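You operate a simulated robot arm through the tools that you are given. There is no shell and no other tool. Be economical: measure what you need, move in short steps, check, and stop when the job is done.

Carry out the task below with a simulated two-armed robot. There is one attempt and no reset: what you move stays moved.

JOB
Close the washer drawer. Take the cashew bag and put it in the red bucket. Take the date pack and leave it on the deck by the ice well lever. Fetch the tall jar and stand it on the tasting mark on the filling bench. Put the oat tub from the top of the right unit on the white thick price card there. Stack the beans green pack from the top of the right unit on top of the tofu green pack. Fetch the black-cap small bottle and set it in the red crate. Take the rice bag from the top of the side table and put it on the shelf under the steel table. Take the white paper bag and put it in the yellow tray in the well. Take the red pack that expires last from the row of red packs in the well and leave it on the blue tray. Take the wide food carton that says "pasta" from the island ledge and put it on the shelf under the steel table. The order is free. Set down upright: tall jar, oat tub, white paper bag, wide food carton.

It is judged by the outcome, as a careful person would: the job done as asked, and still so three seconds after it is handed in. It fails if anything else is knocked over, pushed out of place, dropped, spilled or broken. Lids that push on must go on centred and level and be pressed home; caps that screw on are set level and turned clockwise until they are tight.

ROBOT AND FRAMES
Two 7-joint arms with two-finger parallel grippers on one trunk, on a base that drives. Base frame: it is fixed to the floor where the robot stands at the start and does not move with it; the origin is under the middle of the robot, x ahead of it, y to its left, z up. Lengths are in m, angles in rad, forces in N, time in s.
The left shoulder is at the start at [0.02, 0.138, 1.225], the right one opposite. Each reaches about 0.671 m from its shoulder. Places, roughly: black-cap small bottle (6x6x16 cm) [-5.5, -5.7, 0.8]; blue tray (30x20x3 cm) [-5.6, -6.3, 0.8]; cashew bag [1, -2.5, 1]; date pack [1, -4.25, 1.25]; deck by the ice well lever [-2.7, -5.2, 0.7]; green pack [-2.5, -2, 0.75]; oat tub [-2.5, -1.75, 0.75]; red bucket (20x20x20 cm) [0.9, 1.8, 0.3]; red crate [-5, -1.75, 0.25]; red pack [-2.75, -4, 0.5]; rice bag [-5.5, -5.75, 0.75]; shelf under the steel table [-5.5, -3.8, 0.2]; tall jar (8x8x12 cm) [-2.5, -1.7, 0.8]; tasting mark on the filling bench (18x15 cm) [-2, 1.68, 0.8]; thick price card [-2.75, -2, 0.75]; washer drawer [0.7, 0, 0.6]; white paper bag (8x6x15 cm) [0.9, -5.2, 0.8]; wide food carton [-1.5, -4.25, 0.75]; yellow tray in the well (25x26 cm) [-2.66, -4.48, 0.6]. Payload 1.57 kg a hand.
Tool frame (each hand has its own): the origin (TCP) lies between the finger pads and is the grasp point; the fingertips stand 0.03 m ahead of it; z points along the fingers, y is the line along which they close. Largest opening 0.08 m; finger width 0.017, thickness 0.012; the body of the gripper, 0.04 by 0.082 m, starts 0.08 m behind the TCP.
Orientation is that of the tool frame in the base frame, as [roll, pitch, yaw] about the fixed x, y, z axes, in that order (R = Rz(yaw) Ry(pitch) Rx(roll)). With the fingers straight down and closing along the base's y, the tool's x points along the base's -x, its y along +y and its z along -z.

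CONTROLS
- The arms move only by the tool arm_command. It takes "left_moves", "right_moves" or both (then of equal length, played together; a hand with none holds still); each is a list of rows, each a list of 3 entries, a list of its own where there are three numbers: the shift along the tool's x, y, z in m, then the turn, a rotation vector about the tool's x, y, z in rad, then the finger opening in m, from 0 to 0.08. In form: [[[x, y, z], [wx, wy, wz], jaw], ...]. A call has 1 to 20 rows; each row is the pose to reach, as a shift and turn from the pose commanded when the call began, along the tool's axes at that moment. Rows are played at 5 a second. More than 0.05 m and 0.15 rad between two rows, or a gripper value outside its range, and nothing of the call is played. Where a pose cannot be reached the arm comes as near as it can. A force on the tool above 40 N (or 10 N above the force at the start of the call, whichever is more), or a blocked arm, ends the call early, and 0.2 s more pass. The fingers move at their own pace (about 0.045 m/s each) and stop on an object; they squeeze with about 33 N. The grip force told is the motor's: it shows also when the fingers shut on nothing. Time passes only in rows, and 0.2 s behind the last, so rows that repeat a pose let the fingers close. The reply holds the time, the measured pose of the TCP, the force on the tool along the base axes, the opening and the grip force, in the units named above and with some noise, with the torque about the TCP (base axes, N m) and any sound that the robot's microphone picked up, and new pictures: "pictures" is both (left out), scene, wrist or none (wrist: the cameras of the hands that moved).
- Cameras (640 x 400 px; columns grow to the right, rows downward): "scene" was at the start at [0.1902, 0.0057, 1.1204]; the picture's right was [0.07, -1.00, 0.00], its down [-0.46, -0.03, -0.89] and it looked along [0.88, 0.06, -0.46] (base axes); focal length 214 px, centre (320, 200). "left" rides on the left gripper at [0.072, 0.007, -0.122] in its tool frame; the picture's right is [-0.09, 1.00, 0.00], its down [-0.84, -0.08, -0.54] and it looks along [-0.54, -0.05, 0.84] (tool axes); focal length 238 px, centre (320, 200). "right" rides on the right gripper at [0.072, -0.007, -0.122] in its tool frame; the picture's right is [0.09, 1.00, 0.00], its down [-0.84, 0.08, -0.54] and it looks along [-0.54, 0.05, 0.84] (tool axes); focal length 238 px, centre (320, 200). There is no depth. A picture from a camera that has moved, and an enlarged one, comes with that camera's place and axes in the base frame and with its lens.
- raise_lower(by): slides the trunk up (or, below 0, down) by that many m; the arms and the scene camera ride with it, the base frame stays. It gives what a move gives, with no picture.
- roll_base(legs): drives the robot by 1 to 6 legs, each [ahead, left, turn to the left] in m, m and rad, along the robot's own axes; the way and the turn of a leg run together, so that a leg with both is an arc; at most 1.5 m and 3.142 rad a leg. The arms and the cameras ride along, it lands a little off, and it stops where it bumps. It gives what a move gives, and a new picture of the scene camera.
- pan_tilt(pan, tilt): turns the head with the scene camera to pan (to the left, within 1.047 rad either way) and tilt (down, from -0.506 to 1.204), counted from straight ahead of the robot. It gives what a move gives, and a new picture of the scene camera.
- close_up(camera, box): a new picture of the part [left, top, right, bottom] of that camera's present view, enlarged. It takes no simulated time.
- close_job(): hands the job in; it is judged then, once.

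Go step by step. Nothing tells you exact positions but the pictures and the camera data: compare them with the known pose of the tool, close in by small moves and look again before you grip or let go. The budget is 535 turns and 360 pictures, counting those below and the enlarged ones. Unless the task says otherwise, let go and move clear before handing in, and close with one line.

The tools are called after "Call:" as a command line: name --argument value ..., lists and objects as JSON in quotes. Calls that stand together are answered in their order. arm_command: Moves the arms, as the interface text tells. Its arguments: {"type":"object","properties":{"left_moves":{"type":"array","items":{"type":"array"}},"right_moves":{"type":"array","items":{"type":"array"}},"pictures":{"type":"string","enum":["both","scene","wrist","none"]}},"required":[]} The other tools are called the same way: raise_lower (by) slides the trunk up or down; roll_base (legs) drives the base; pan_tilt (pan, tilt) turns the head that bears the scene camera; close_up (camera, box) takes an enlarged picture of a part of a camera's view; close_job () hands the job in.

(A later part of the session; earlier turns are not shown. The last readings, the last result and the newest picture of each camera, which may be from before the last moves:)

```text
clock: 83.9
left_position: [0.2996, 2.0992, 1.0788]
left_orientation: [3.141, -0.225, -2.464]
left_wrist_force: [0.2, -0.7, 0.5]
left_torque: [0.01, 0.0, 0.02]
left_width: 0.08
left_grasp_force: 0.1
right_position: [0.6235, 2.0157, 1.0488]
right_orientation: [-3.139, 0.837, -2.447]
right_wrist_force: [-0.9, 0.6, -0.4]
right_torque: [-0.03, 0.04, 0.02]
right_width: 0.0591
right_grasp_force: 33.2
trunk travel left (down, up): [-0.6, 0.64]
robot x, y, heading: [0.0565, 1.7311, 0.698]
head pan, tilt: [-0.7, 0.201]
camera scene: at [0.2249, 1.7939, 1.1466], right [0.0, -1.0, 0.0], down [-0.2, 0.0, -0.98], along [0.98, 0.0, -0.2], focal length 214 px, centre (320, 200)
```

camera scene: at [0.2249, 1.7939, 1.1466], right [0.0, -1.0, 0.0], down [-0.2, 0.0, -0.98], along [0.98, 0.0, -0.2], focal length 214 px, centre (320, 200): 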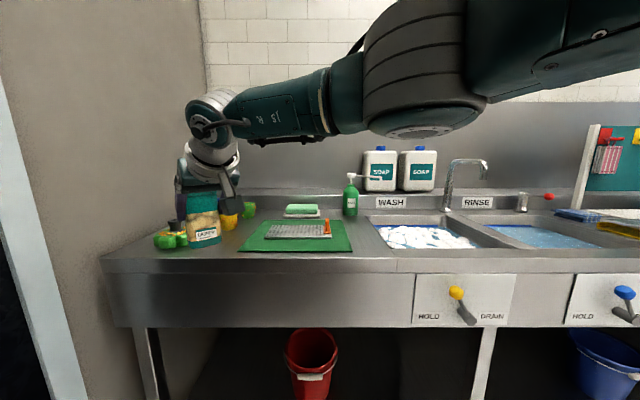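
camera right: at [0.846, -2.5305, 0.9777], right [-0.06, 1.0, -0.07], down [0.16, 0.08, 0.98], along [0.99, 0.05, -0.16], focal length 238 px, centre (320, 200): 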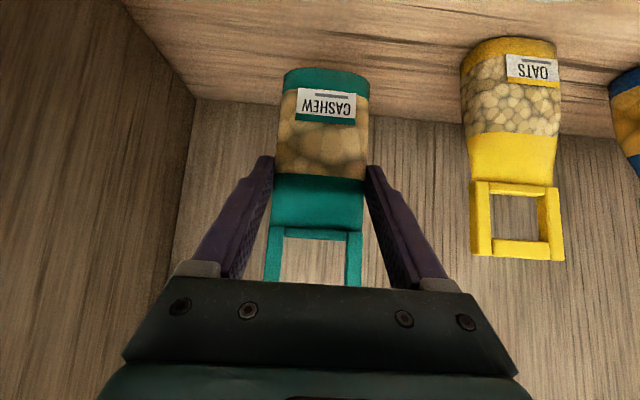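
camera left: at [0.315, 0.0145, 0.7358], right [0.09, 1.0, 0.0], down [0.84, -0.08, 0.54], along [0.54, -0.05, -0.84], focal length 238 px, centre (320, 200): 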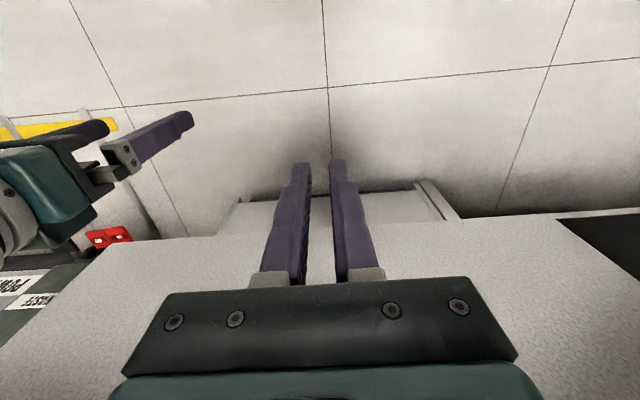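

I'm out of the bench now (its corner is about (−0.33, 1.51)). I'll lower the trunk so I can reach under the sink.

Call:
raise_lower --by -0.4

Call:
raise_lower --by -0.15

Call:
pan_tilt --pan -0.7 --tilt 0.25

```text
clock: 87.7
left_position: [0.3009, 2.0996, 0.6789]
left_orientation: [-3.142, -0.224, -2.461]
left_wrist_force: [-0.2, -0.7, -0.3]
left_torque: [-0.03, -0.03, 0.0]
left_width: 0.08
left_grasp_force: 0.1
right_position: [0.6248, 2.0158, 0.6498]
right_orientation: [-3.14, 0.84, -2.447]
right_wrist_force: [-0.4, 0.8, -1.0]
right_torque: [0.01, 0.01, 0.03]
right_width: 0.059
right_grasp_force: 33.1
trunk travel left (down, up): [-0.2, 1.04]
robot x, y, heading: [0.0576, 1.7319, 0.693]
head pan, tilt: [-0.7, 0.201]
```

```text
clock: 89.7
left_position: [0.2919, 2.1009, 0.5695]
left_orientation: [3.118, -0.249, -2.454]
left_wrist_force: [0.0, -0.1, 0.5]
left_torque: [0.0, -0.03, -0.01]
left_width: 0.0798
left_grasp_force: 0.1
right_position: [0.615, 2.019, 0.5287]
right_orientation: [3.112, 0.815, -2.468]
right_wrist_force: [0.8, -0.2, -1.1]
right_torque: [0.02, 0.03, -0.01]
right_width: 0.059
right_grasp_force: 32.7
trunk travel left (down, up): [-0.096, 1.144]
robot x, y, heading: [0.0893, 1.7333, 0.694]
head pan, tilt: [-0.7, 0.201]
stopped: the arm was blocked; the commanded pose is now the measured one
```

```text
clock: 90.3
left_position: [0.2931, 2.1025, 0.5691]
left_orientation: [3.118, -0.249, -2.456]
left_wrist_force: [-0.1, -0.8, 0.9]
left_torque: [0.0, 0.01, -0.02]
left_width: 0.0802
left_grasp_force: 0.1
right_position: [0.6159, 2.0183, 0.5294]
right_orientation: [3.112, 0.814, -2.47]
right_wrist_force: [-0.7, -0.2, -1.0]
right_torque: [-0.03, 0.05, -0.01]
right_width: 0.0591
right_grasp_force: 33.3
trunk travel left (down, up): [-0.096, 1.144]
robot x, y, heading: [0.0869, 1.7337, 0.697]
head pan, tilt: [-0.7, 0.25]
camera scene: at [0.22, 1.7953, 0.6339], right [0.0, -1.0, 0.0], down [-0.28, 0.0, -0.96], along [0.96, 0.0, -0.28], focal length 214 px, centre (320, 200)
```

scene: 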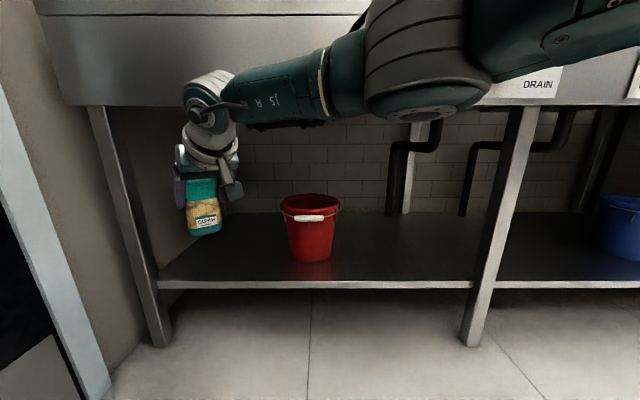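

The trunk stopped because something on the right arm, probably the elbow, touched the counter edge. I'll back off a bit and turn the hand to point straight in.

Call:
roll_base --legs '[[-0.18, 0.02, 0]]'

Call:
arm_command --right_moves '[[[0, 0, 0], [0.098, 0, 0.092], 0], [[0, 0, 0], [0.195, 0, 0.184], 0], [[0, 0, 0], [0.293, 0, 0.276], 0], [[0, 0, 0], [0.39, 0, 0.368], 0], [[0, 0, 0], [0.488, 0, 0.46], 0]]' --pictures "scene"

```text
clock: 91.7
left_position: [0.2965, 2.0621, 0.5992]
left_orientation: [3.106, -0.201, -2.496]
left_wrist_force: [0.0, 0.4, 0.0]
left_torque: [0.04, 0.03, 0.02]
left_width: 0.0802
left_grasp_force: 0.0
right_position: [0.6165, 1.9647, 0.5642]
right_orientation: [3.089, 0.86, -2.531]
right_wrist_force: [-0.5, 0.8, -0.9]
right_torque: [0.02, 0.01, 0.01]
right_width: 0.0588
right_grasp_force: 32.9
trunk travel left (down, up): [-0.096, 1.144]
robot x, y, heading: [0.0357, 1.6483, 0.652]
head pan, tilt: [-0.7, 0.25]
stopped in leg 1: the robot was blocked; the commanded pose is now the measured one
camera scene: at [0.2084, 1.7574, 0.6495], right [-0.05, -1.0, -0.04], down [-0.25, 0.05, -0.97], along [0.97, -0.04, -0.25], focal length 214 px, centre (320, 200)
```

scene: 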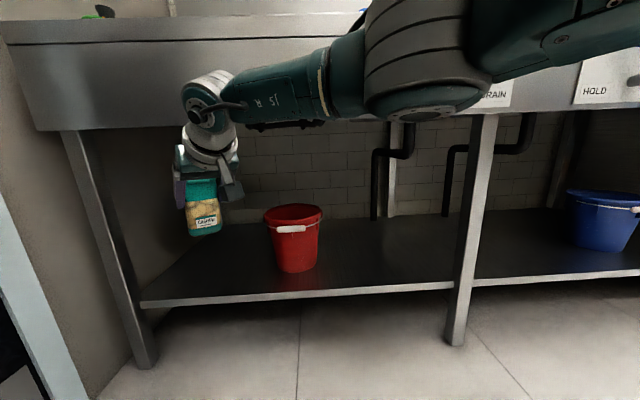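

```text
clock: 93.1
left_position: [0.2962, 2.0557, 0.5963]
left_orientation: [3.104, -0.206, -2.502]
left_wrist_force: [0.9, 0.4, 0.7]
left_torque: [0.01, 0.01, 0.01]
left_width: 0.0802
left_grasp_force: 0.1
right_position: [0.5691, 1.9349, 0.5561]
right_orientation: [3.065, 0.827, 3.065]
right_wrist_force: [0.8, 0.5, -0.6]
right_torque: [-0.01, 0.01, 0.04]
right_width: 0.0591
right_grasp_force: 33.3
right hand out of reach, approached as far as the arm can: row 3, 4, 5
trunk travel left (down, up): [-0.096, 1.144]
robot x, y, heading: [0.0389, 1.6512, 0.649]
head pan, tilt: [-0.7, 0.25]
stopped in row 5 (right hand): the arm was blocked; the commanded pose is now the measured one
camera scene: at [0.2063, 1.7521, 0.6483], right [-0.05, -1.0, -0.04], down [-0.25, 0.05, -0.97], along [0.97, -0.04, -0.25], focal length 214 px, centre (320, 200)
```

scene: 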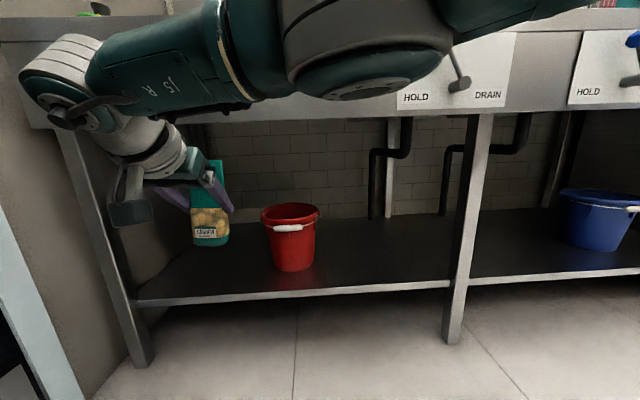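

The robot is tilted slightly, so the left elbow has probably come down on the bench behind me. I'll raise the trunk straight away and check.

Call:
raise_lower --by 0.15

Call:
pan_tilt --pan 1.047 --tilt 0.5

```text
clock: 94.9
left_position: [0.2976, 2.0061, 0.7249]
left_orientation: [3.141, -0.223, -2.501]
left_wrist_force: [0.8, -0.2, -0.2]
left_torque: [0.02, 0.02, 0.01]
left_width: 0.0799
left_grasp_force: 0.0
right_position: [0.5722, 1.8856, 0.6915]
right_orientation: [3.12, 0.832, 3.115]
right_wrist_force: [-0.3, 0.5, -0.4]
right_torque: [0.0, 0.05, 0.01]
right_width: 0.059
right_grasp_force: 32.9
trunk travel left (down, up): [-0.246, 0.994]
robot x, y, heading: [0.0371, 1.6479, 0.653]
head pan, tilt: [-0.7, 0.25]
```

```text
clock: 96.6
left_position: [0.2976, 2.0058, 0.7259]
left_orientation: [3.141, -0.223, -2.502]
left_wrist_force: [0.1, -1.1, 0.6]
left_torque: [-0.04, 0.01, -0.02]
left_width: 0.0799
left_grasp_force: 0.1
right_position: [0.5713, 1.8869, 0.6911]
right_orientation: [3.121, 0.832, 3.115]
right_wrist_force: [0.1, 0.0, -0.2]
right_torque: [0.0, 0.01, -0.02]
right_width: 0.0591
right_grasp_force: 32.5
trunk travel left (down, up): [-0.246, 0.994]
robot x, y, heading: [0.0391, 1.6448, 0.654]
head pan, tilt: [1.047, 0.499]
camera scene: at [0.1046, 1.7977, 0.7644], right [0.99, 0.13, 0.0], down [0.06, -0.47, -0.88], along [-0.11, 0.87, -0.48], focal length 214 px, centre (320, 200)
```

scene: 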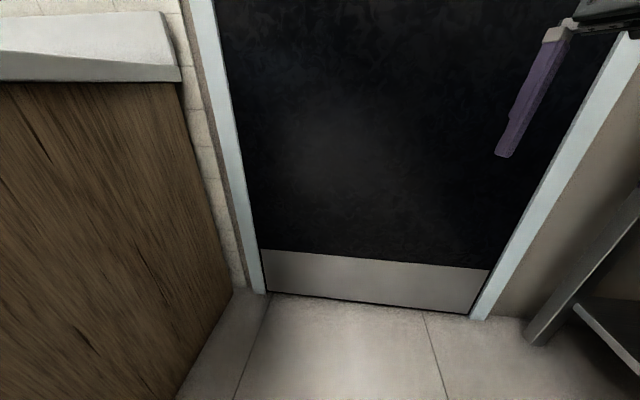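

I'm upright again. I'll move away from the bench first, south of its front, before lowering the trunk again.

Call:
roll_base --legs '[[-0.23, -0.38, 0.04]]'

Call:
pan_tilt --pan 1.047 --tilt 0.6

```text
clock: 99.3
left_position: [0.3356, 1.5775, 0.7261]
left_orientation: [3.138, -0.223, -2.462]
left_wrist_force: [-0.5, 0.3, -1.0]
left_torque: [0.0, -0.02, -0.01]
left_width: 0.0801
left_grasp_force: 0.0
right_position: [0.6141, 1.4686, 0.6925]
right_orientation: [3.12, 0.831, -3.128]
right_wrist_force: [0.2, 0.2, -0.2]
right_torque: [-0.02, 0.03, -0.02]
right_width: 0.0591
right_grasp_force: 32.9
trunk travel left (down, up): [-0.246, 0.994]
robot x, y, heading: [0.0902, 1.2109, 0.693]
head pan, tilt: [1.047, 0.499]
camera scene: at [0.1522, 1.3619, 0.7644], right [0.99, 0.17, 0.0], down [0.08, -0.47, -0.88], along [-0.15, 0.87, -0.48], focal length 214 px, centre (320, 200)
```

scene: 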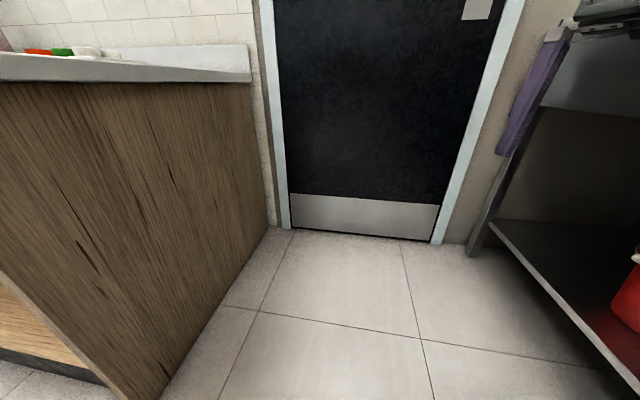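

```text
clock: 100.0
left_position: [0.3365, 1.5774, 0.7247]
left_orientation: [3.14, -0.224, -2.461]
left_wrist_force: [0.2, -0.5, 0.0]
left_torque: [-0.02, 0.01, 0.01]
left_width: 0.08
left_grasp_force: 0.1
right_position: [0.615, 1.4691, 0.6915]
right_orientation: [3.121, 0.834, -3.127]
right_wrist_force: [0.3, 0.9, -1.7]
right_torque: [0.0, 0.04, -0.01]
right_width: 0.0588
right_grasp_force: 33.2
trunk travel left (down, up): [-0.246, 0.994]
robot x, y, heading: [0.0907, 1.213, 0.697]
head pan, tilt: [1.047, 0.6]
camera scene: at [0.1527, 1.3593, 0.7554], right [0.99, 0.17, 0.0], down [0.1, -0.56, -0.83], along [-0.14, 0.81, -0.56], focal length 214 px, centre (320, 200)
```

scene: 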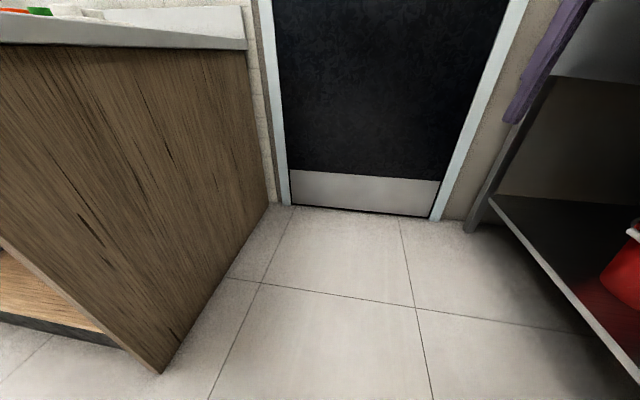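

The bench and its trays are undisturbed. Now I'll lower the trunk here and level the hand.

Call:
raise_lower --by -0.17

Call:
arm_command --right_moves '[[[0, 0, 0.015], [0, -0.12, 0], 0], [[-0.01, 0, 0.025], [0, -0.24, 0], 0], [[-0.02, 0, 0.035], [0, -0.37, 0], 0]]' --pictures "none"

Call:
pan_tilt --pan -0.5 --tilt 0.3

```text
clock: 101.9
left_position: [0.3354, 1.5779, 0.5537]
left_orientation: [3.14, -0.225, -2.462]
left_wrist_force: [0.6, 0.8, 0.0]
left_torque: [-0.02, 0.03, 0.02]
left_width: 0.0799
left_grasp_force: 0.1
right_position: [0.6144, 1.4697, 0.5219]
right_orientation: [3.121, 0.832, -3.128]
right_wrist_force: [-0.6, 1.4, 0.0]
right_torque: [0.02, 0.03, -0.01]
right_width: 0.0589
right_grasp_force: 32.9
trunk travel left (down, up): [-0.076, 1.164]
robot x, y, heading: [0.0893, 1.2099, 0.696]
head pan, tilt: [1.047, 0.6]
```

```text
clock: 102.7
left_position: [0.3369, 1.5774, 0.5556]
left_orientation: [3.14, -0.224, -2.46]
left_wrist_force: [-0.9, 0.3, -1.0]
left_torque: [0.0, -0.02, 0.0]
left_width: 0.08
left_grasp_force: 0.0
right_position: [0.6503, 1.466, 0.5141]
right_orientation: [3.102, 1.203, 3.132]
right_wrist_force: [1.1, 0.0, -0.5]
right_torque: [0.0, 0.04, -0.01]
right_width: 0.059
right_grasp_force: 33.1
right hand out of reach, approached as far as the arm can: row 3
trunk travel left (down, up): [-0.076, 1.164]
robot x, y, heading: [0.0917, 1.2067, 0.693]
head pan, tilt: [1.047, 0.6]
```

```text
clock: 104.3
left_position: [0.3371, 1.5782, 0.5553]
left_orientation: [3.139, -0.224, -2.462]
left_wrist_force: [-0.3, -0.2, -0.6]
left_torque: [-0.04, 0.03, 0.02]
left_width: 0.08
left_grasp_force: 0.0
right_position: [0.652, 1.4662, 0.5136]
right_orientation: [3.101, 1.203, 3.133]
right_wrist_force: [-0.1, -0.4, -1.0]
right_torque: [0.0, 0.0, 0.01]
right_width: 0.0591
right_grasp_force: 33.3
trunk travel left (down, up): [-0.076, 1.164]
robot x, y, heading: [0.0928, 1.2054, 0.692]
head pan, tilt: [-0.499, 0.3]
camera scene: at [0.2592, 1.2904, 0.6128], right [0.19, -0.98, 0.0], down [-0.29, -0.06, -0.96], along [0.94, 0.19, -0.3], focal length 214 px, centre (320, 200)
```

scene: 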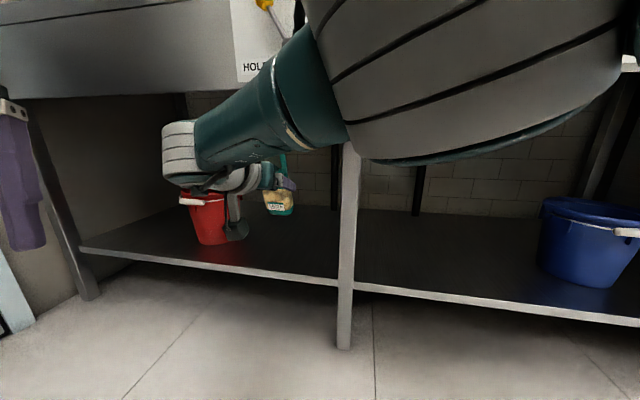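

The hand is level now. I'll lower the shoulders a little more so the elbow stays under the apron, raise the hand relative to them, and start moving towards the bucket.

Call:
raise_lower --by -0.065

Call:
arm_command --right_moves '[[[-0.04, 0, -0.016], [0, 0, 0], 0], [[-0.084, 0, -0.032], [0, 0, 0], 0]]' --pictures "none"

Call:
roll_base --legs '[[0.077, 0.092, 0]]'

```text
clock: 105.4
left_position: [0.3363, 1.5775, 0.4884]
left_orientation: [3.14, -0.222, -2.461]
left_wrist_force: [0.5, -0.5, -0.3]
left_torque: [0.04, 0.03, 0.01]
left_width: 0.0801
left_grasp_force: 0.0
right_position: [0.653, 1.4656, 0.4488]
right_orientation: [3.101, 1.204, 3.133]
right_wrist_force: [0.4, -1.1, 0.1]
right_torque: [0.04, 0.05, 0.0]
right_width: 0.0591
right_grasp_force: 32.9
trunk travel left (down, up): [-0.011, 1.229]
robot x, y, heading: [0.0914, 1.207, 0.694]
head pan, tilt: [-0.499, 0.3]
```

```text
clock: 106.0
left_position: [0.3368, 1.5781, 0.4903]
left_orientation: [3.139, -0.224, -2.462]
left_wrist_force: [-0.1, -0.3, 0.1]
left_torque: [0.02, 0.0, 0.0]
left_width: 0.0797
left_grasp_force: 0.0
right_position: [0.6538, 1.463, 0.5381]
right_orientation: [3.103, 1.202, 3.134]
right_wrist_force: [0.5, 0.3, -1.0]
right_torque: [-0.01, -0.01, 0.03]
right_width: 0.0591
right_grasp_force: 32.7
trunk travel left (down, up): [-0.011, 1.229]
robot x, y, heading: [0.0916, 1.2061, 0.692]
head pan, tilt: [-0.499, 0.3]
```

```text
clock: 107.1
left_position: [0.3566, 1.6641, 0.4903]
left_orientation: [-3.132, -0.216, -2.465]
left_wrist_force: [0.1, -0.4, -0.1]
left_torque: [-0.03, -0.03, 0.0]
left_width: 0.0799
left_grasp_force: 0.1
right_position: [0.6721, 1.5497, 0.543]
right_orientation: [3.11, 1.213, -3.141]
right_wrist_force: [0.3, 1.4, -0.3]
right_torque: [-0.02, 0.02, -0.03]
right_width: 0.0589
right_grasp_force: 33.2
trunk travel left (down, up): [-0.011, 1.229]
robot x, y, heading: [0.0919, 1.2981, 0.697]
head pan, tilt: [-0.499, 0.3]
stopped in leg 1: the robot was blocked; the commanded pose is now the measured one
camera scene: at [0.2788, 1.3773, 0.5492], right [0.19, -0.98, 0.01], down [-0.28, -0.06, -0.96], along [0.94, 0.18, -0.28], focal length 214 px, centre (320, 200)
```

scene: 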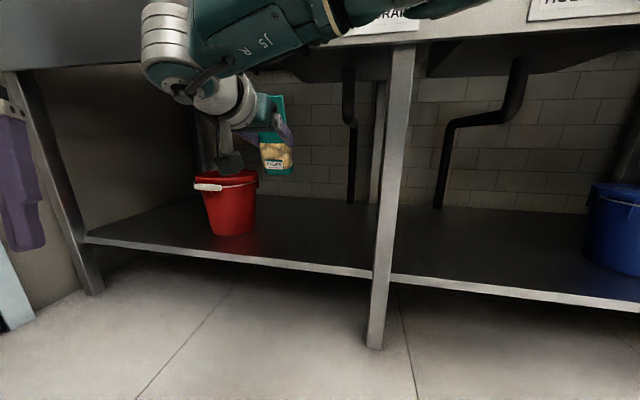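

It's the left elbow sticking out sideways that meets the bench. I'll back off slightly and extend the left arm down and to the side so the elbow tucks in.

Call:
roll_base --legs '[[-0.03, -0.1, 0]]'

Call:
arm_command --left_moves '[[[-0.0065, 0.026, 0.027], [0, -0.03, 0], 0.08], [[-0.013, 0.052, 0.054], [0, -0.06, 0], 0.08], [[-0.019, 0.078, 0.081], [0, -0.09, 0], 0.08], [[-0.026, 0.104, 0.108], [0, -0.12, 0], 0.08], [[-0.032, 0.13, 0.135], [0, -0.15, 0], 0.08], [[-0.039, 0.156, 0.162], [0, -0.18, 0], 0.08], [[-0.045, 0.182, 0.19], [0, -0.21, 0], 0.08]]' --pictures "none"

Call:
roll_base --legs '[[0.11, 0.2, 0]]'

```text
clock: 108.3
left_position: [0.38, 1.5762, 0.4895]
left_orientation: [3.139, -0.223, -2.462]
left_wrist_force: [-0.4, 0.0, 0.7]
left_torque: [0.01, 0.02, 0.01]
left_width: 0.0802
left_grasp_force: 0.0
right_position: [0.6956, 1.4612, 0.5377]
right_orientation: [3.097, 1.201, 3.132]
right_wrist_force: [0.2, 0.5, -1.1]
right_torque: [0.0, 0.04, 0.0]
right_width: 0.059
right_grasp_force: 33.5
trunk travel left (down, up): [-0.011, 1.229]
robot x, y, heading: [0.1339, 1.2027, 0.697]
head pan, tilt: [-0.499, 0.3]
camera scene: at [0.3021, 1.2886, 0.5479], right [0.19, -0.98, 0.0], down [-0.29, -0.06, -0.96], along [0.94, 0.19, -0.3], focal length 214 px, centre (320, 200)
```

scene: 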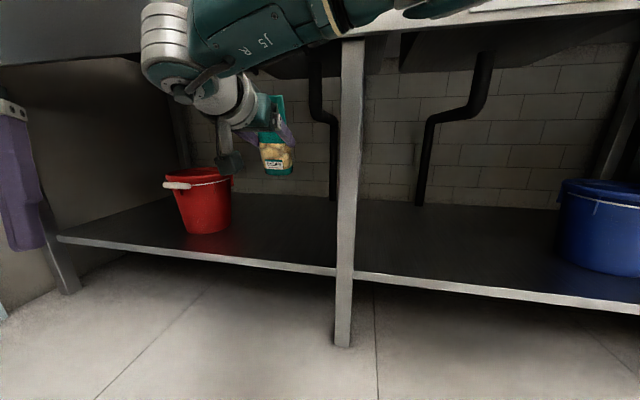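

```text
clock: 109.9
left_position: [0.2642, 1.7154, 0.2936]
left_orientation: [3.139, -0.011, -2.459]
left_wrist_force: [-0.1, -0.1, 0.6]
left_torque: [0.0, -0.01, 0.02]
left_width: 0.08
left_grasp_force: 0.1
right_position: [0.6938, 1.4613, 0.5376]
right_orientation: [3.098, 1.198, 3.133]
right_wrist_force: [0.7, 1.1, -0.4]
right_torque: [-0.02, 0.01, -0.05]
right_width: 0.0591
right_grasp_force: 33.2
trunk travel left (down, up): [-0.011, 1.229]
robot x, y, heading: [0.1357, 1.203, 0.696]
head pan, tilt: [-0.499, 0.3]
```

```text
clock: 111.7
left_position: [0.2877, 1.919, 0.2938]
left_orientation: [-3.111, 0.011, -2.457]
left_wrist_force: [-0.4, -0.2, 0.8]
left_torque: [0.0, -0.01, -0.02]
left_width: 0.08
left_grasp_force: 0.0
right_position: [0.7094, 1.6679, 0.5549]
right_orientation: [3.136, 1.239, -3.11]
right_wrist_force: [-0.8, -0.4, -1.0]
right_torque: [-0.02, 0.01, -0.02]
right_width: 0.059
right_grasp_force: 33.0
trunk travel left (down, up): [-0.011, 1.229]
robot x, y, heading: [0.0972, 1.4254, 0.698]
head pan, tilt: [-0.499, 0.3]
stopped in leg 1: the robot was blocked; the commanded pose is now the measured one
camera scene: at [0.3161, 1.4926, 0.5528], right [0.2, -0.98, 0.02], down [-0.25, -0.07, -0.96], along [0.95, 0.19, -0.26], focal length 214 px, centre (320, 200)
```

scene: 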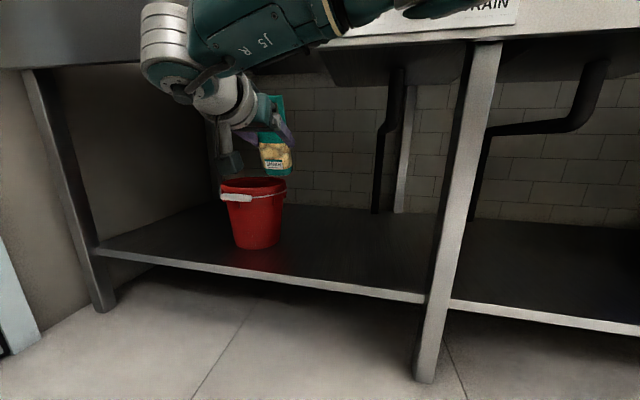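

I'm clear of the post. I'll move forward away from the bench and then diagonally to the bucket.

Call:
roll_base --legs '[[0.077, -0.064, 0], [0.16, 0.055, 0]]'

```text
clock: 112.4
left_position: [0.2847, 1.9231, 0.2966]
left_orientation: [-3.117, 0.009, -2.458]
left_wrist_force: [-0.2, -0.1, -0.7]
left_torque: [0.02, -0.01, 0.01]
left_width: 0.0799
left_grasp_force: 0.2
right_position: [0.7076, 1.6717, 0.5535]
right_orientation: [3.129, 1.234, -3.122]
right_wrist_force: [0.3, -0.2, -0.4]
right_torque: [0.02, 0.01, -0.03]
right_width: 0.0589
right_grasp_force: 32.8
trunk travel left (down, up): [-0.011, 1.229]
robot x, y, heading: [0.1101, 1.4188, 0.698]
head pan, tilt: [-0.499, 0.3]
stopped in leg 1: the robot was blocked; the commanded pose is now the measured one
camera scene: at [0.3145, 1.4967, 0.5529], right [0.2, -0.98, 0.01], down [-0.26, -0.07, -0.96], along [0.94, 0.19, -0.27], focal length 214 px, centre (320, 200)
```

scene: 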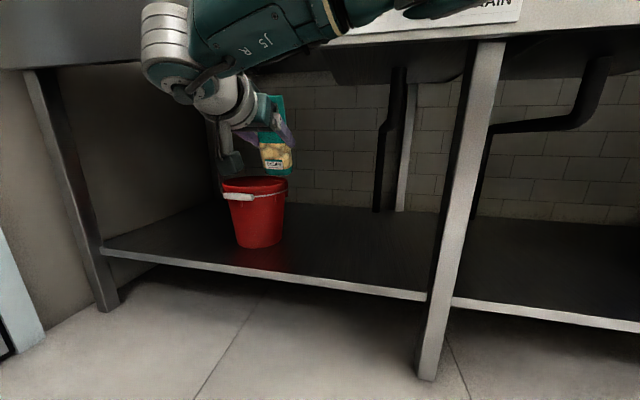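

Now the right elbow is pressing the sink apron, because it sits high and out to the side. I'll back off, face the sink squarely, and turn the hand straight so the elbow stays behind.

Call:
roll_base --legs '[[-0.26, -0.14, 0], [0, 0, -0.69]]'

Call:
pan_tilt --pan 0.0 --tilt 0.2

```text
clock: 116.3
left_position: [0.4348, 1.4424, 0.2956]
left_orientation: [-3.128, -0.003, 3.141]
left_wrist_force: [0.2, 0.5, 0.6]
left_torque: [-0.01, 0.0, 0.0]
left_width: 0.08
left_grasp_force: 0.0
right_position: [0.6043, 0.9766, 0.5461]
right_orientation: [3.118, 1.22, 2.464]
right_wrist_force: [0.4, -0.4, -0.5]
right_torque: [0.03, 0.02, 0.02]
right_width: 0.0591
right_grasp_force: 32.9
trunk travel left (down, up): [-0.011, 1.229]
robot x, y, heading: [-0.0047, 1.1504, 0.012]
head pan, tilt: [-0.499, 0.3]
camera scene: at [0.189, 1.0896, 0.5503], right [-0.47, -0.88, 0.01], down [-0.25, 0.13, -0.96], along [0.85, -0.45, -0.28], focal length 214 px, centre (320, 200)
```

scene: 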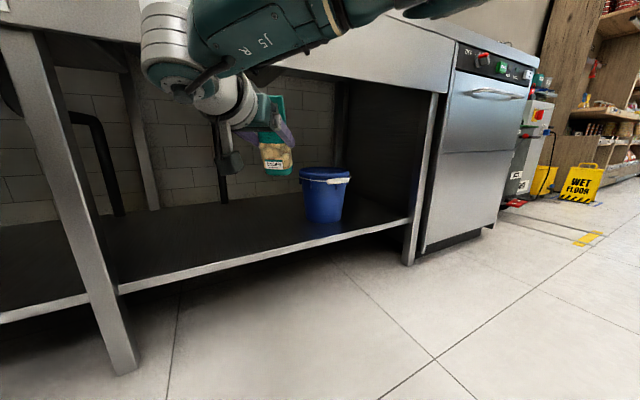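

```text
clock: 117.2
left_position: [0.4348, 1.4427, 0.2943]
left_orientation: [-3.127, -0.002, 3.138]
left_wrist_force: [0.1, -0.3, -0.1]
left_torque: [0.02, 0.0, 0.0]
left_width: 0.08
left_grasp_force: 0.2
right_position: [0.604, 0.9757, 0.5458]
right_orientation: [3.117, 1.217, 2.464]
right_wrist_force: [-0.3, 0.5, -0.6]
right_torque: [0.02, 0.02, 0.01]
right_width: 0.0593
right_grasp_force: 33.1
trunk travel left (down, up): [-0.011, 1.229]
robot x, y, heading: [-0.0051, 1.1538, 0.009]
head pan, tilt: [0.0, 0.201]
camera scene: at [0.1999, 1.1348, 0.5592], right [0.01, -1.0, 0.01], down [-0.19, -0.02, -0.98], along [0.98, 0.01, -0.19], focal length 214 px, centre (320, 200)
```

scene: 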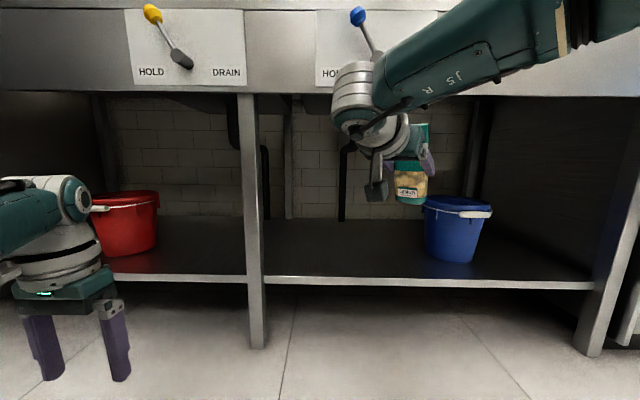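

Now I'll turn the right hand straight ahead and pull the low left hand back.

Call:
arm_command --left_moves '[[[0.025, 0, 0], [0, 0, 0], 0.08], [[0.05, 0, 0], [0, 0, 0], 0.08], [[0.075, 0, 0], [0, 0, 0], 0.08], [[0.1, 0, 0], [0, 0, 0], 0.08], [[0.12, 0, 0], [0, 0, 0], 0.08]]' --right_moves '[[[0, 0, 0], [-0.127, 0, -0.047], 0], [[0, 0, 0], [-0.254, 0, -0.094], 0], [[0, 0, 0], [-0.382, 0, -0.141], 0], [[0, 0, 0], [-0.509, 0, -0.188], 0], [[0, 0, 0], [-0.636, 0, -0.235], 0]]' --pictures "scene"

```text
clock: 118.6
left_position: [0.3152, 1.447, 0.2961]
left_orientation: [-3.131, -0.001, 3.134]
left_wrist_force: [0.2, -0.1, 0.4]
left_torque: [0.0, 0.0, -0.03]
left_width: 0.0798
left_grasp_force: 0.0
right_position: [0.5975, 0.9866, 0.5098]
right_orientation: [3.128, 1.163, -3.113]
right_wrist_force: [-0.9, -0.6, 0.1]
right_torque: [0.0, 0.02, 0.01]
right_width: 0.0589
right_grasp_force: 32.4
trunk travel left (down, up): [-0.011, 1.229]
robot x, y, heading: [-0.0073, 1.1493, 0.01]
head pan, tilt: [0.0, 0.201]
stopped in row 5 (left hand): the arm was blocked; the commanded pose is now the measured one
camera scene: at [0.2009, 1.137, 0.5589], right [0.01, -1.0, 0.01], down [-0.19, -0.01, -0.98], along [0.98, 0.01, -0.19], focal length 214 px, centre (320, 200)
```

scene: 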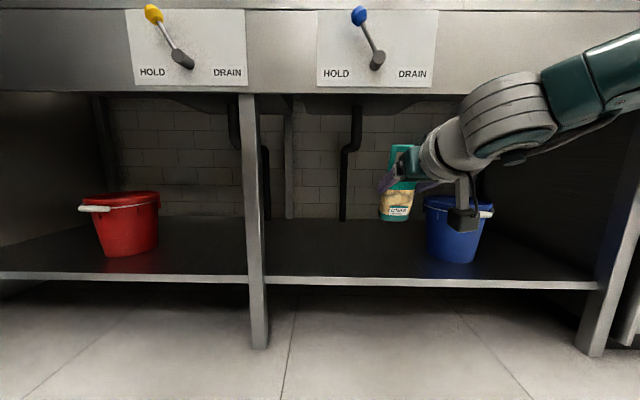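

Much better: the arm now comes in low. I'll shift the hand left, raise it a bit, and drive over in front of the bucket.

Call:
arm_command --right_moves '[[[-0.0055, 0.04, -0.002], [0, 0, 0], 0], [[-0.011, 0.08, -0.005], [0, 0, 0], 0], [[-0.0165, 0.12, -0.007], [0, 0, 0], 0], [[-0.022, 0.16, -0.01], [0, 0, 0], 0], [[-0.0275, 0.2, -0.012], [0, 0, 0], 0]]' --pictures "none"

Call:
roll_base --legs '[[0.05, 0.62, -0.01]]'

```text
clock: 119.8
left_position: [0.3153, 1.4465, 0.2964]
left_orientation: [-3.128, -0.001, 3.136]
left_wrist_force: [0.9, 0.1, 0.1]
left_torque: [-0.04, -0.01, 0.03]
left_width: 0.0801
left_grasp_force: 0.1
right_position: [0.5894, 1.1866, 0.5448]
right_orientation: [3.127, 1.168, -3.114]
right_wrist_force: [0.4, 0.3, -0.3]
right_torque: [-0.02, 0.03, -0.01]
right_width: 0.0593
right_grasp_force: 32.7
trunk travel left (down, up): [-0.011, 1.229]
robot x, y, heading: [-0.006, 1.151, 0.006]
head pan, tilt: [0.0, 0.201]
```

```text
clock: 120.6
left_position: [0.3166, 1.4485, 0.2966]
left_orientation: [-3.127, -0.002, 3.137]
left_wrist_force: [0.3, 0.7, 0.2]
left_torque: [0.02, 0.02, 0.0]
left_width: 0.0803
left_grasp_force: 0.0
right_position: [0.5903, 1.1901, 0.5435]
right_orientation: [3.131, 1.166, -3.108]
right_wrist_force: [-0.8, -0.3, -0.1]
right_torque: [-0.01, -0.02, -0.02]
right_width: 0.059
right_grasp_force: 32.3
trunk travel left (down, up): [-0.011, 1.229]
robot x, y, heading: [-0.0018, 1.1551, 0.006]
head pan, tilt: [0.0, 0.201]
stopped in leg 1: the robot was blocked; the commanded pose is now the measured one
camera scene: at [0.2025, 1.1394, 0.5587], right [0.01, -1.0, 0.01], down [-0.19, -0.02, -0.98], along [0.98, 0.01, -0.19], focal length 214 px, centre (320, 200)
```

scene: 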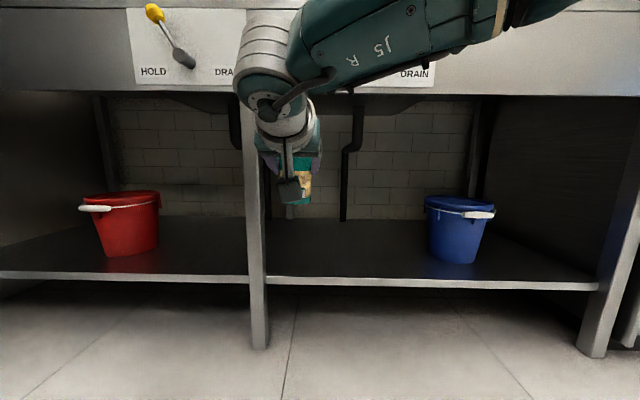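

The left elbow again meets the bench front when low. I'll retract the right hand slightly, raise the trunk above the bench, drive beside the bucket further from the bench, and lower there.

Call:
arm_command --right_moves '[[[0.012, -0.03, -0.02], [0, 0, 0], 0], [[0.02, -0.06, -0.04], [0, 0, 0], 0], [[0.0236, -0.09, -0.055], [0, 0, 0], 0]]' --pictures "none"

Call:
raise_lower --by 0.4

Call:
raise_lower --by 0.1

Call:
roll_base --legs '[[0.18, 0, 0], [0, 0.72, -0.006]]'

```text
clock: 121.6
left_position: [0.3184, 1.4484, 0.2957]
left_orientation: [-3.127, -0.002, 3.137]
left_wrist_force: [-0.1, -1.0, 0.5]
left_torque: [-0.02, -0.01, -0.02]
left_width: 0.0797
left_grasp_force: 0.0
right_position: [0.5248, 1.1041, 0.5038]
right_orientation: [3.128, 1.087, -3.095]
right_wrist_force: [-0.3, 0.6, 0.3]
right_torque: [0.0, -0.02, -0.02]
right_width: 0.0589
right_grasp_force: 33.2
trunk travel left (down, up): [-0.011, 1.229]
robot x, y, heading: [-0.0053, 1.1519, 0.01]
head pan, tilt: [0.0, 0.201]
stopped in row 3 (right hand): the arm was blocked; the commanded pose is now the measured one
```

```text
clock: 125.5
left_position: [0.3003, 1.4711, 0.6958]
left_orientation: [-3.142, -0.013, 3.137]
left_wrist_force: [0.6, -0.6, 0.6]
left_torque: [0.0, -0.02, -0.04]
left_width: 0.0801
left_grasp_force: 0.1
right_position: [0.5094, 1.1239, 0.8996]
right_orientation: [3.101, 1.078, -3.12]
right_wrist_force: [0.6, 0.0, -0.7]
right_torque: [0.0, 0.0, -0.03]
right_width: 0.0591
right_grasp_force: 33.1
trunk travel left (down, up): [-0.411, 0.829]
robot x, y, heading: [-0.0034, 1.155, 0.006]
head pan, tilt: [0.0, 0.201]
```

```text
clock: 126.8
left_position: [0.2999, 1.4696, 0.7974]
left_orientation: [-3.141, -0.013, 3.138]
left_wrist_force: [-0.6, 0.2, 0.4]
left_torque: [0.01, 0.03, -0.02]
left_width: 0.0799
left_grasp_force: 0.0
right_position: [0.5094, 1.1237, 0.9997]
right_orientation: [3.1, 1.078, -3.119]
right_wrist_force: [-0.7, -0.1, -0.5]
right_torque: [0.01, 0.02, -0.01]
right_width: 0.059
right_grasp_force: 33.1
trunk travel left (down, up): [-0.511, 0.729]
robot x, y, heading: [-0.0054, 1.1569, 0.005]
head pan, tilt: [0.0, 0.201]
```

```text
clock: 131.8
left_position: [0.4809, 2.1883, 0.7958]
left_orientation: [3.141, -0.013, 3.123]
left_wrist_force: [0.2, -0.7, 0.0]
left_torque: [0.01, 0.04, 0.0]
left_width: 0.0797
left_grasp_force: 0.1
right_position: [0.6864, 1.8381, 0.9995]
right_orientation: [3.103, 1.081, -3.133]
right_wrist_force: [0.5, -0.5, 0.2]
right_torque: [0.01, -0.01, -0.03]
right_width: 0.0591
right_grasp_force: 32.9
trunk travel left (down, up): [-0.511, 0.729]
robot x, y, heading: [0.1709, 1.8774, -0.001]
head pan, tilt: [0.0, 0.201]
camera scene: at [0.3658, 1.8784, 1.0571], right [0.0, -1.0, 0.0], down [-0.2, 0.0, -0.98], along [0.98, 0.0, -0.2], focal length 214 px, centre (320, 200)
```

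scene: 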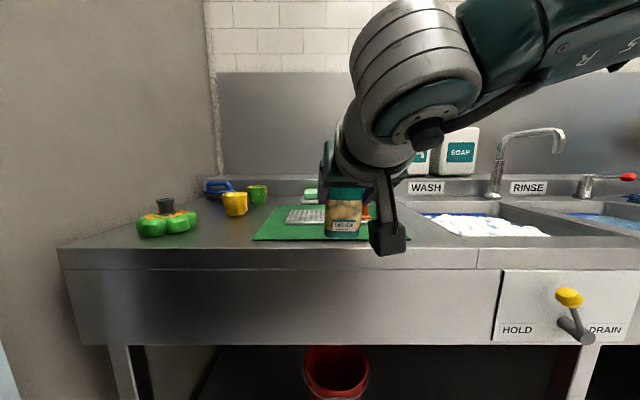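

I'm in position with clearance to the counter edge. I'll lower the trunk here.

Call:
raise_lower --by -0.4

Call:
raise_lower --by -0.06

Call:
pan_tilt --pan 0.0 --tilt 0.3

```text
clock: 133.1
left_position: [0.483, 2.1878, 0.709]
left_orientation: [-3.14, -0.01, 3.122]
left_wrist_force: [0.2, -0.3, -0.4]
left_torque: [-0.02, 0.03, -0.01]
left_width: 0.0801
left_grasp_force: 0.0
right_position: [0.688, 1.8375, 0.9203]
right_orientation: [3.109, 1.102, -3.129]
right_wrist_force: [-9.7, -3.6, 18.0]
right_torque: [-0.34, -0.26, -0.23]
right_width: 0.0591
right_grasp_force: 33.1
trunk travel left (down, up): [-0.425, 0.815]
robot x, y, heading: [0.1745, 1.8772, -0.005]
head pan, tilt: [0.0, 0.201]
stopped: the force on the tool passed its limit at 101 N (the readings are from after the stop); the commanded pose is now the measured one
```

```text
clock: 133.5
left_position: [0.4808, 2.1876, 0.7069]
left_orientation: [-3.14, -0.013, 3.12]
left_wrist_force: [-0.1, 0.5, -0.8]
left_torque: [0.01, 0.0, -0.01]
left_width: 0.0801
left_grasp_force: 0.0
right_position: [0.6876, 1.8372, 0.9194]
right_orientation: [3.117, 1.111, -3.125]
right_wrist_force: [-7.2, -3.3, 12.3]
right_torque: [-0.41, -0.15, -0.38]
right_width: 0.0592
right_grasp_force: 33.3
trunk travel left (down, up): [-0.421, 0.819]
robot x, y, heading: [0.1743, 1.8768, -0.005]
head pan, tilt: [0.0, 0.201]
stopped: the force on the tool passed its limit at 53 N (the readings are from after the stop); the commanded pose is now the measured one
```

```text
clock: 134.1
left_position: [0.4815, 2.1874, 0.7081]
left_orientation: [-3.14, -0.011, 3.121]
left_wrist_force: [0.6, -0.6, 0.3]
left_torque: [0.0, 0.01, -0.01]
left_width: 0.0801
left_grasp_force: 0.1
right_position: [0.6878, 1.8377, 0.9189]
right_orientation: [3.113, 1.11, -3.125]
right_wrist_force: [-8.4, -3.6, 16.0]
right_torque: [-0.49, -0.24, -0.45]
right_width: 0.0591
right_grasp_force: 32.9
trunk travel left (down, up): [-0.421, 0.819]
robot x, y, heading: [0.1744, 1.8832, -0.0]
head pan, tilt: [0.0, 0.3]
camera scene: at [0.3655, 1.8772, 0.9587], right [0.0, -1.0, 0.0], down [-0.3, 0.0, -0.96], along [0.96, 0.0, -0.3], focal length 214 px, centre (320, 200)
```

scene: 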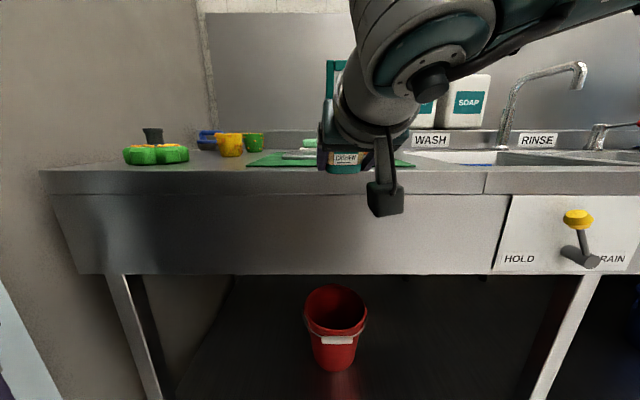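

The bag touched the counter lip, which is at about x 0.70, z 0.90. I'll raise, back up 10 cm, then lower.

Call:
raise_lower --by 0.08

Call:
roll_base --legs '[[-0.12, 0, 0]]'

Call:
close_up --camera "right" --box '[0, 0, 640, 400]'

```text
clock: 135.3
left_position: [0.4808, 2.1883, 0.7875]
left_orientation: [3.141, -0.014, 3.122]
left_wrist_force: [1.1, -0.6, 0.2]
left_torque: [0.01, -0.01, 0.01]
left_width: 0.0798
left_grasp_force: 0.0
right_position: [0.6873, 1.8398, 0.9983]
right_orientation: [3.111, 1.109, -3.127]
right_wrist_force: [0.5, 0.8, -0.5]
right_torque: [-0.01, 0.01, -0.01]
right_width: 0.059
right_grasp_force: 32.6
trunk travel left (down, up): [-0.501, 0.739]
robot x, y, heading: [0.1719, 1.8814, -0.0]
head pan, tilt: [0.0, 0.3]
```

```text
clock: 136.5
left_position: [0.3636, 2.1887, 0.7875]
left_orientation: [-3.14, -0.012, 3.12]
left_wrist_force: [0.2, -0.2, 0.1]
left_torque: [-0.02, -0.01, -0.03]
left_width: 0.0799
left_grasp_force: 0.0
right_position: [0.5684, 1.8399, 0.9978]
right_orientation: [3.109, 1.108, -3.126]
right_wrist_force: [0.1, -0.6, -1.0]
right_torque: [0.0, 0.02, -0.02]
right_width: 0.0589
right_grasp_force: 32.8
trunk travel left (down, up): [-0.501, 0.739]
robot x, y, heading: [0.051, 1.8775, -0.005]
head pan, tilt: [0.0, 0.3]
camera scene: at [0.2467, 1.8785, 1.0385], right [0.0, -1.0, 0.0], down [-0.3, 0.0, -0.96], along [0.96, 0.0, -0.3], focal length 214 px, centre (320, 200)
```

scene: 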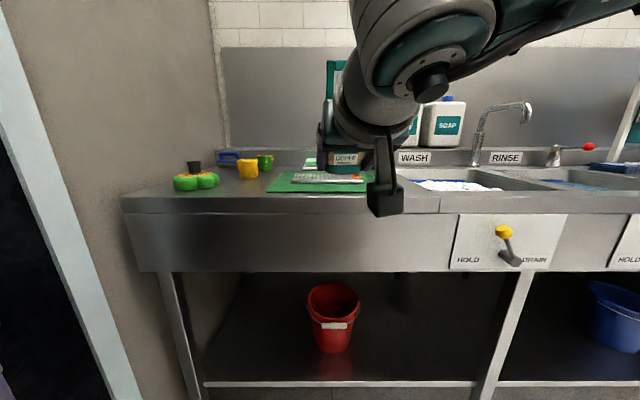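

```text
1.00 times, centred on (320, 200) of right (not enlarged: the box is as wide or as high as the picture)
camera zoom: at [0.4289, 1.8262, 0.9885], right [-0.08, 0.99, -0.07], down [-0.11, 0.06, 0.99], along [0.99, 0.09, 0.11], focal length 238 px, centre (320, 200)
```

zoom: 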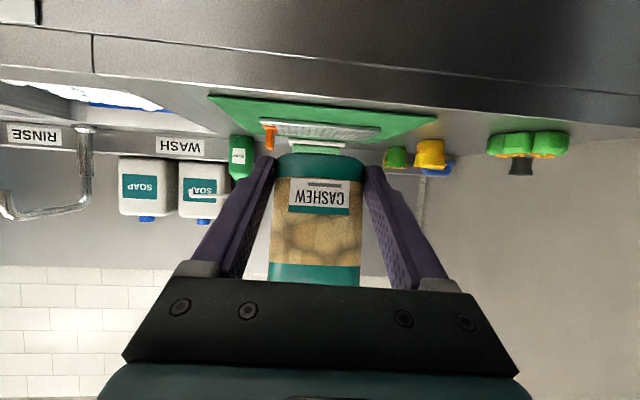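

The bag swung a little in the grip but is held firmly. I'll extend the left hand forward to keep its elbow away from the bench, then lower the trunk.

Call:
arm_command --left_moves '[[[-0.03, 0, 0.02], [0, 0, 0], 0.08], [[-0.06, 0, 0.04], [0, 0, 0], 0.08], [[-0.09, 0, 0.06], [0, 0, 0], 0.08], [[-0.12, 0, 0.06], [0, 0, 0], 0.08], [[-0.15, 0, 0.06], [0, 0, 0], 0.08]]' --pictures "none"

Call:
roll_base --legs '[[0.02, 0, 0]]'

Call:
raise_lower --by -0.4

```text
clock: 137.7
left_position: [0.4849, 2.182, 0.7315]
left_orientation: [3.141, -0.009, 3.123]
left_wrist_force: [-0.1, 0.2, 0.7]
left_torque: [0.01, 0.01, 0.02]
left_width: 0.0802
left_grasp_force: 0.1
left hand out of reach, approached as far as the arm can: row 5
right_position: [0.569, 1.8387, 0.9989]
right_orientation: [3.112, 1.109, -3.127]
right_wrist_force: [0.3, -0.2, -0.9]
right_torque: [0.0, 0.0, -0.04]
right_width: 0.059
right_grasp_force: 32.9
trunk travel left (down, up): [-0.501, 0.739]
robot x, y, heading: [0.0562, 1.8822, -0.006]
head pan, tilt: [0.0, 0.3]
```

```text
clock: 138.5
left_position: [0.506, 2.1812, 0.7326]
left_orientation: [3.141, -0.011, 3.121]
left_wrist_force: [-0.3, -0.3, -0.2]
left_torque: [0.02, 0.05, -0.01]
left_width: 0.08
left_grasp_force: 0.1
right_position: [0.5902, 1.8403, 0.9988]
right_orientation: [3.111, 1.106, -3.127]
right_wrist_force: [0.3, -0.5, -0.8]
right_torque: [0.01, 0.04, 0.03]
right_width: 0.0591
right_grasp_force: 33.0
trunk travel left (down, up): [-0.501, 0.739]
robot x, y, heading: [0.0749, 1.8825, -0.003]
head pan, tilt: [0.0, 0.3]
camera scene: at [0.2676, 1.8784, 1.0387], right [0.0, -1.0, 0.0], down [-0.3, 0.0, -0.96], along [0.96, 0.0, -0.3], focal length 214 px, centre (320, 200)
```

scene: 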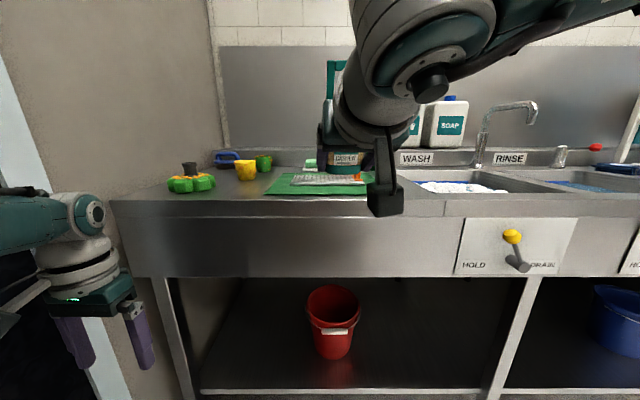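

```text
clock: 142.4
left_position: [0.5053, 2.1813, 0.3326]
left_orientation: [-3.14, -0.009, 3.121]
left_wrist_force: [0.3, 0.4, -0.1]
left_torque: [0.0, 0.0, 0.01]
left_width: 0.0798
left_grasp_force: 0.1
right_position: [0.5894, 1.8382, 0.599]
right_orientation: [3.111, 1.109, -3.126]
right_wrist_force: [-0.7, 0.1, -0.9]
right_torque: [0.01, 0.04, 0.02]
right_width: 0.059
right_grasp_force: 33.6
trunk travel left (down, up): [-0.101, 1.139]
robot x, y, heading: [0.0737, 1.8762, -0.007]
head pan, tilt: [0.0, 0.3]
```

The trunk went down cleanly. Next look, then go forward under the apron.

Call:
raise_lower --by -0.06

Call:
pan_tilt --pan 0.0 --tilt 0.2

Call:
close_up --camera "right" --box '[0, 0, 640, 400]'

```text
clock: 143.4
left_position: [0.5051, 2.1816, 0.2721]
left_orientation: [-3.14, -0.01, 3.12]
left_wrist_force: [0.0, -0.1, -0.6]
left_torque: [0.01, -0.01, -0.01]
left_width: 0.08
left_grasp_force: 0.1
right_position: [0.5905, 1.84, 0.5385]
right_orientation: [3.109, 1.109, -3.129]
right_wrist_force: [0.3, -0.4, -0.6]
right_torque: [-0.04, 0.02, -0.03]
right_width: 0.0592
right_grasp_force: 33.2
trunk travel left (down, up): [-0.041, 1.199]
robot x, y, heading: [0.0715, 1.8791, -0.011]
head pan, tilt: [0.0, 0.3]
```

```text
clock: 144.0
left_position: [0.5046, 2.1815, 0.2719]
left_orientation: [3.141, -0.008, 3.12]
left_wrist_force: [-0.1, 0.6, -0.5]
left_torque: [0.0, 0.0, 0.01]
left_width: 0.0801
left_grasp_force: 0.0
right_position: [0.5886, 1.8386, 0.5383]
right_orientation: [3.11, 1.109, -3.127]
right_wrist_force: [-0.1, 1.7, -0.1]
right_torque: [0.0, 0.04, 0.01]
right_width: 0.0588
right_grasp_force: 33.1
trunk travel left (down, up): [-0.041, 1.199]
robot x, y, heading: [0.0743, 1.8782, -0.006]
head pan, tilt: [0.0, 0.201]
camera scene: at [0.267, 1.8784, 0.5878], right [0.0, -1.0, 0.0], down [-0.2, 0.0, -0.98], along [0.98, 0.0, -0.2], focal length 214 px, centre (320, 200)
```

scene: 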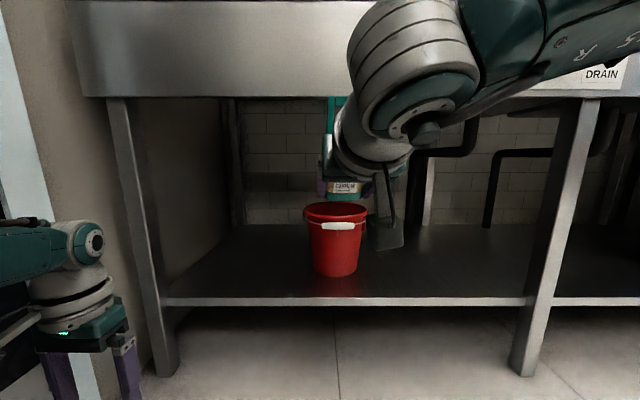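

```text
1.00 times, centred on (320, 200) of right (not enlarged: the box is as wide or as high as the picture)
camera zoom: at [0.4494, 1.8261, 0.5285], right [-0.08, 0.99, -0.07], down [-0.11, 0.06, 0.99], along [0.99, 0.09, 0.11], focal length 238 px, centre (320, 200)
```

zoom: 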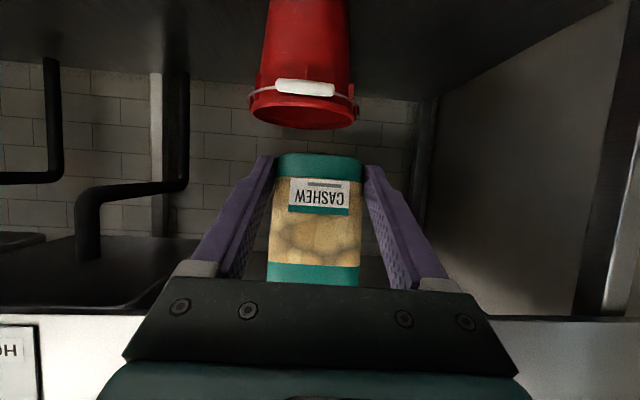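

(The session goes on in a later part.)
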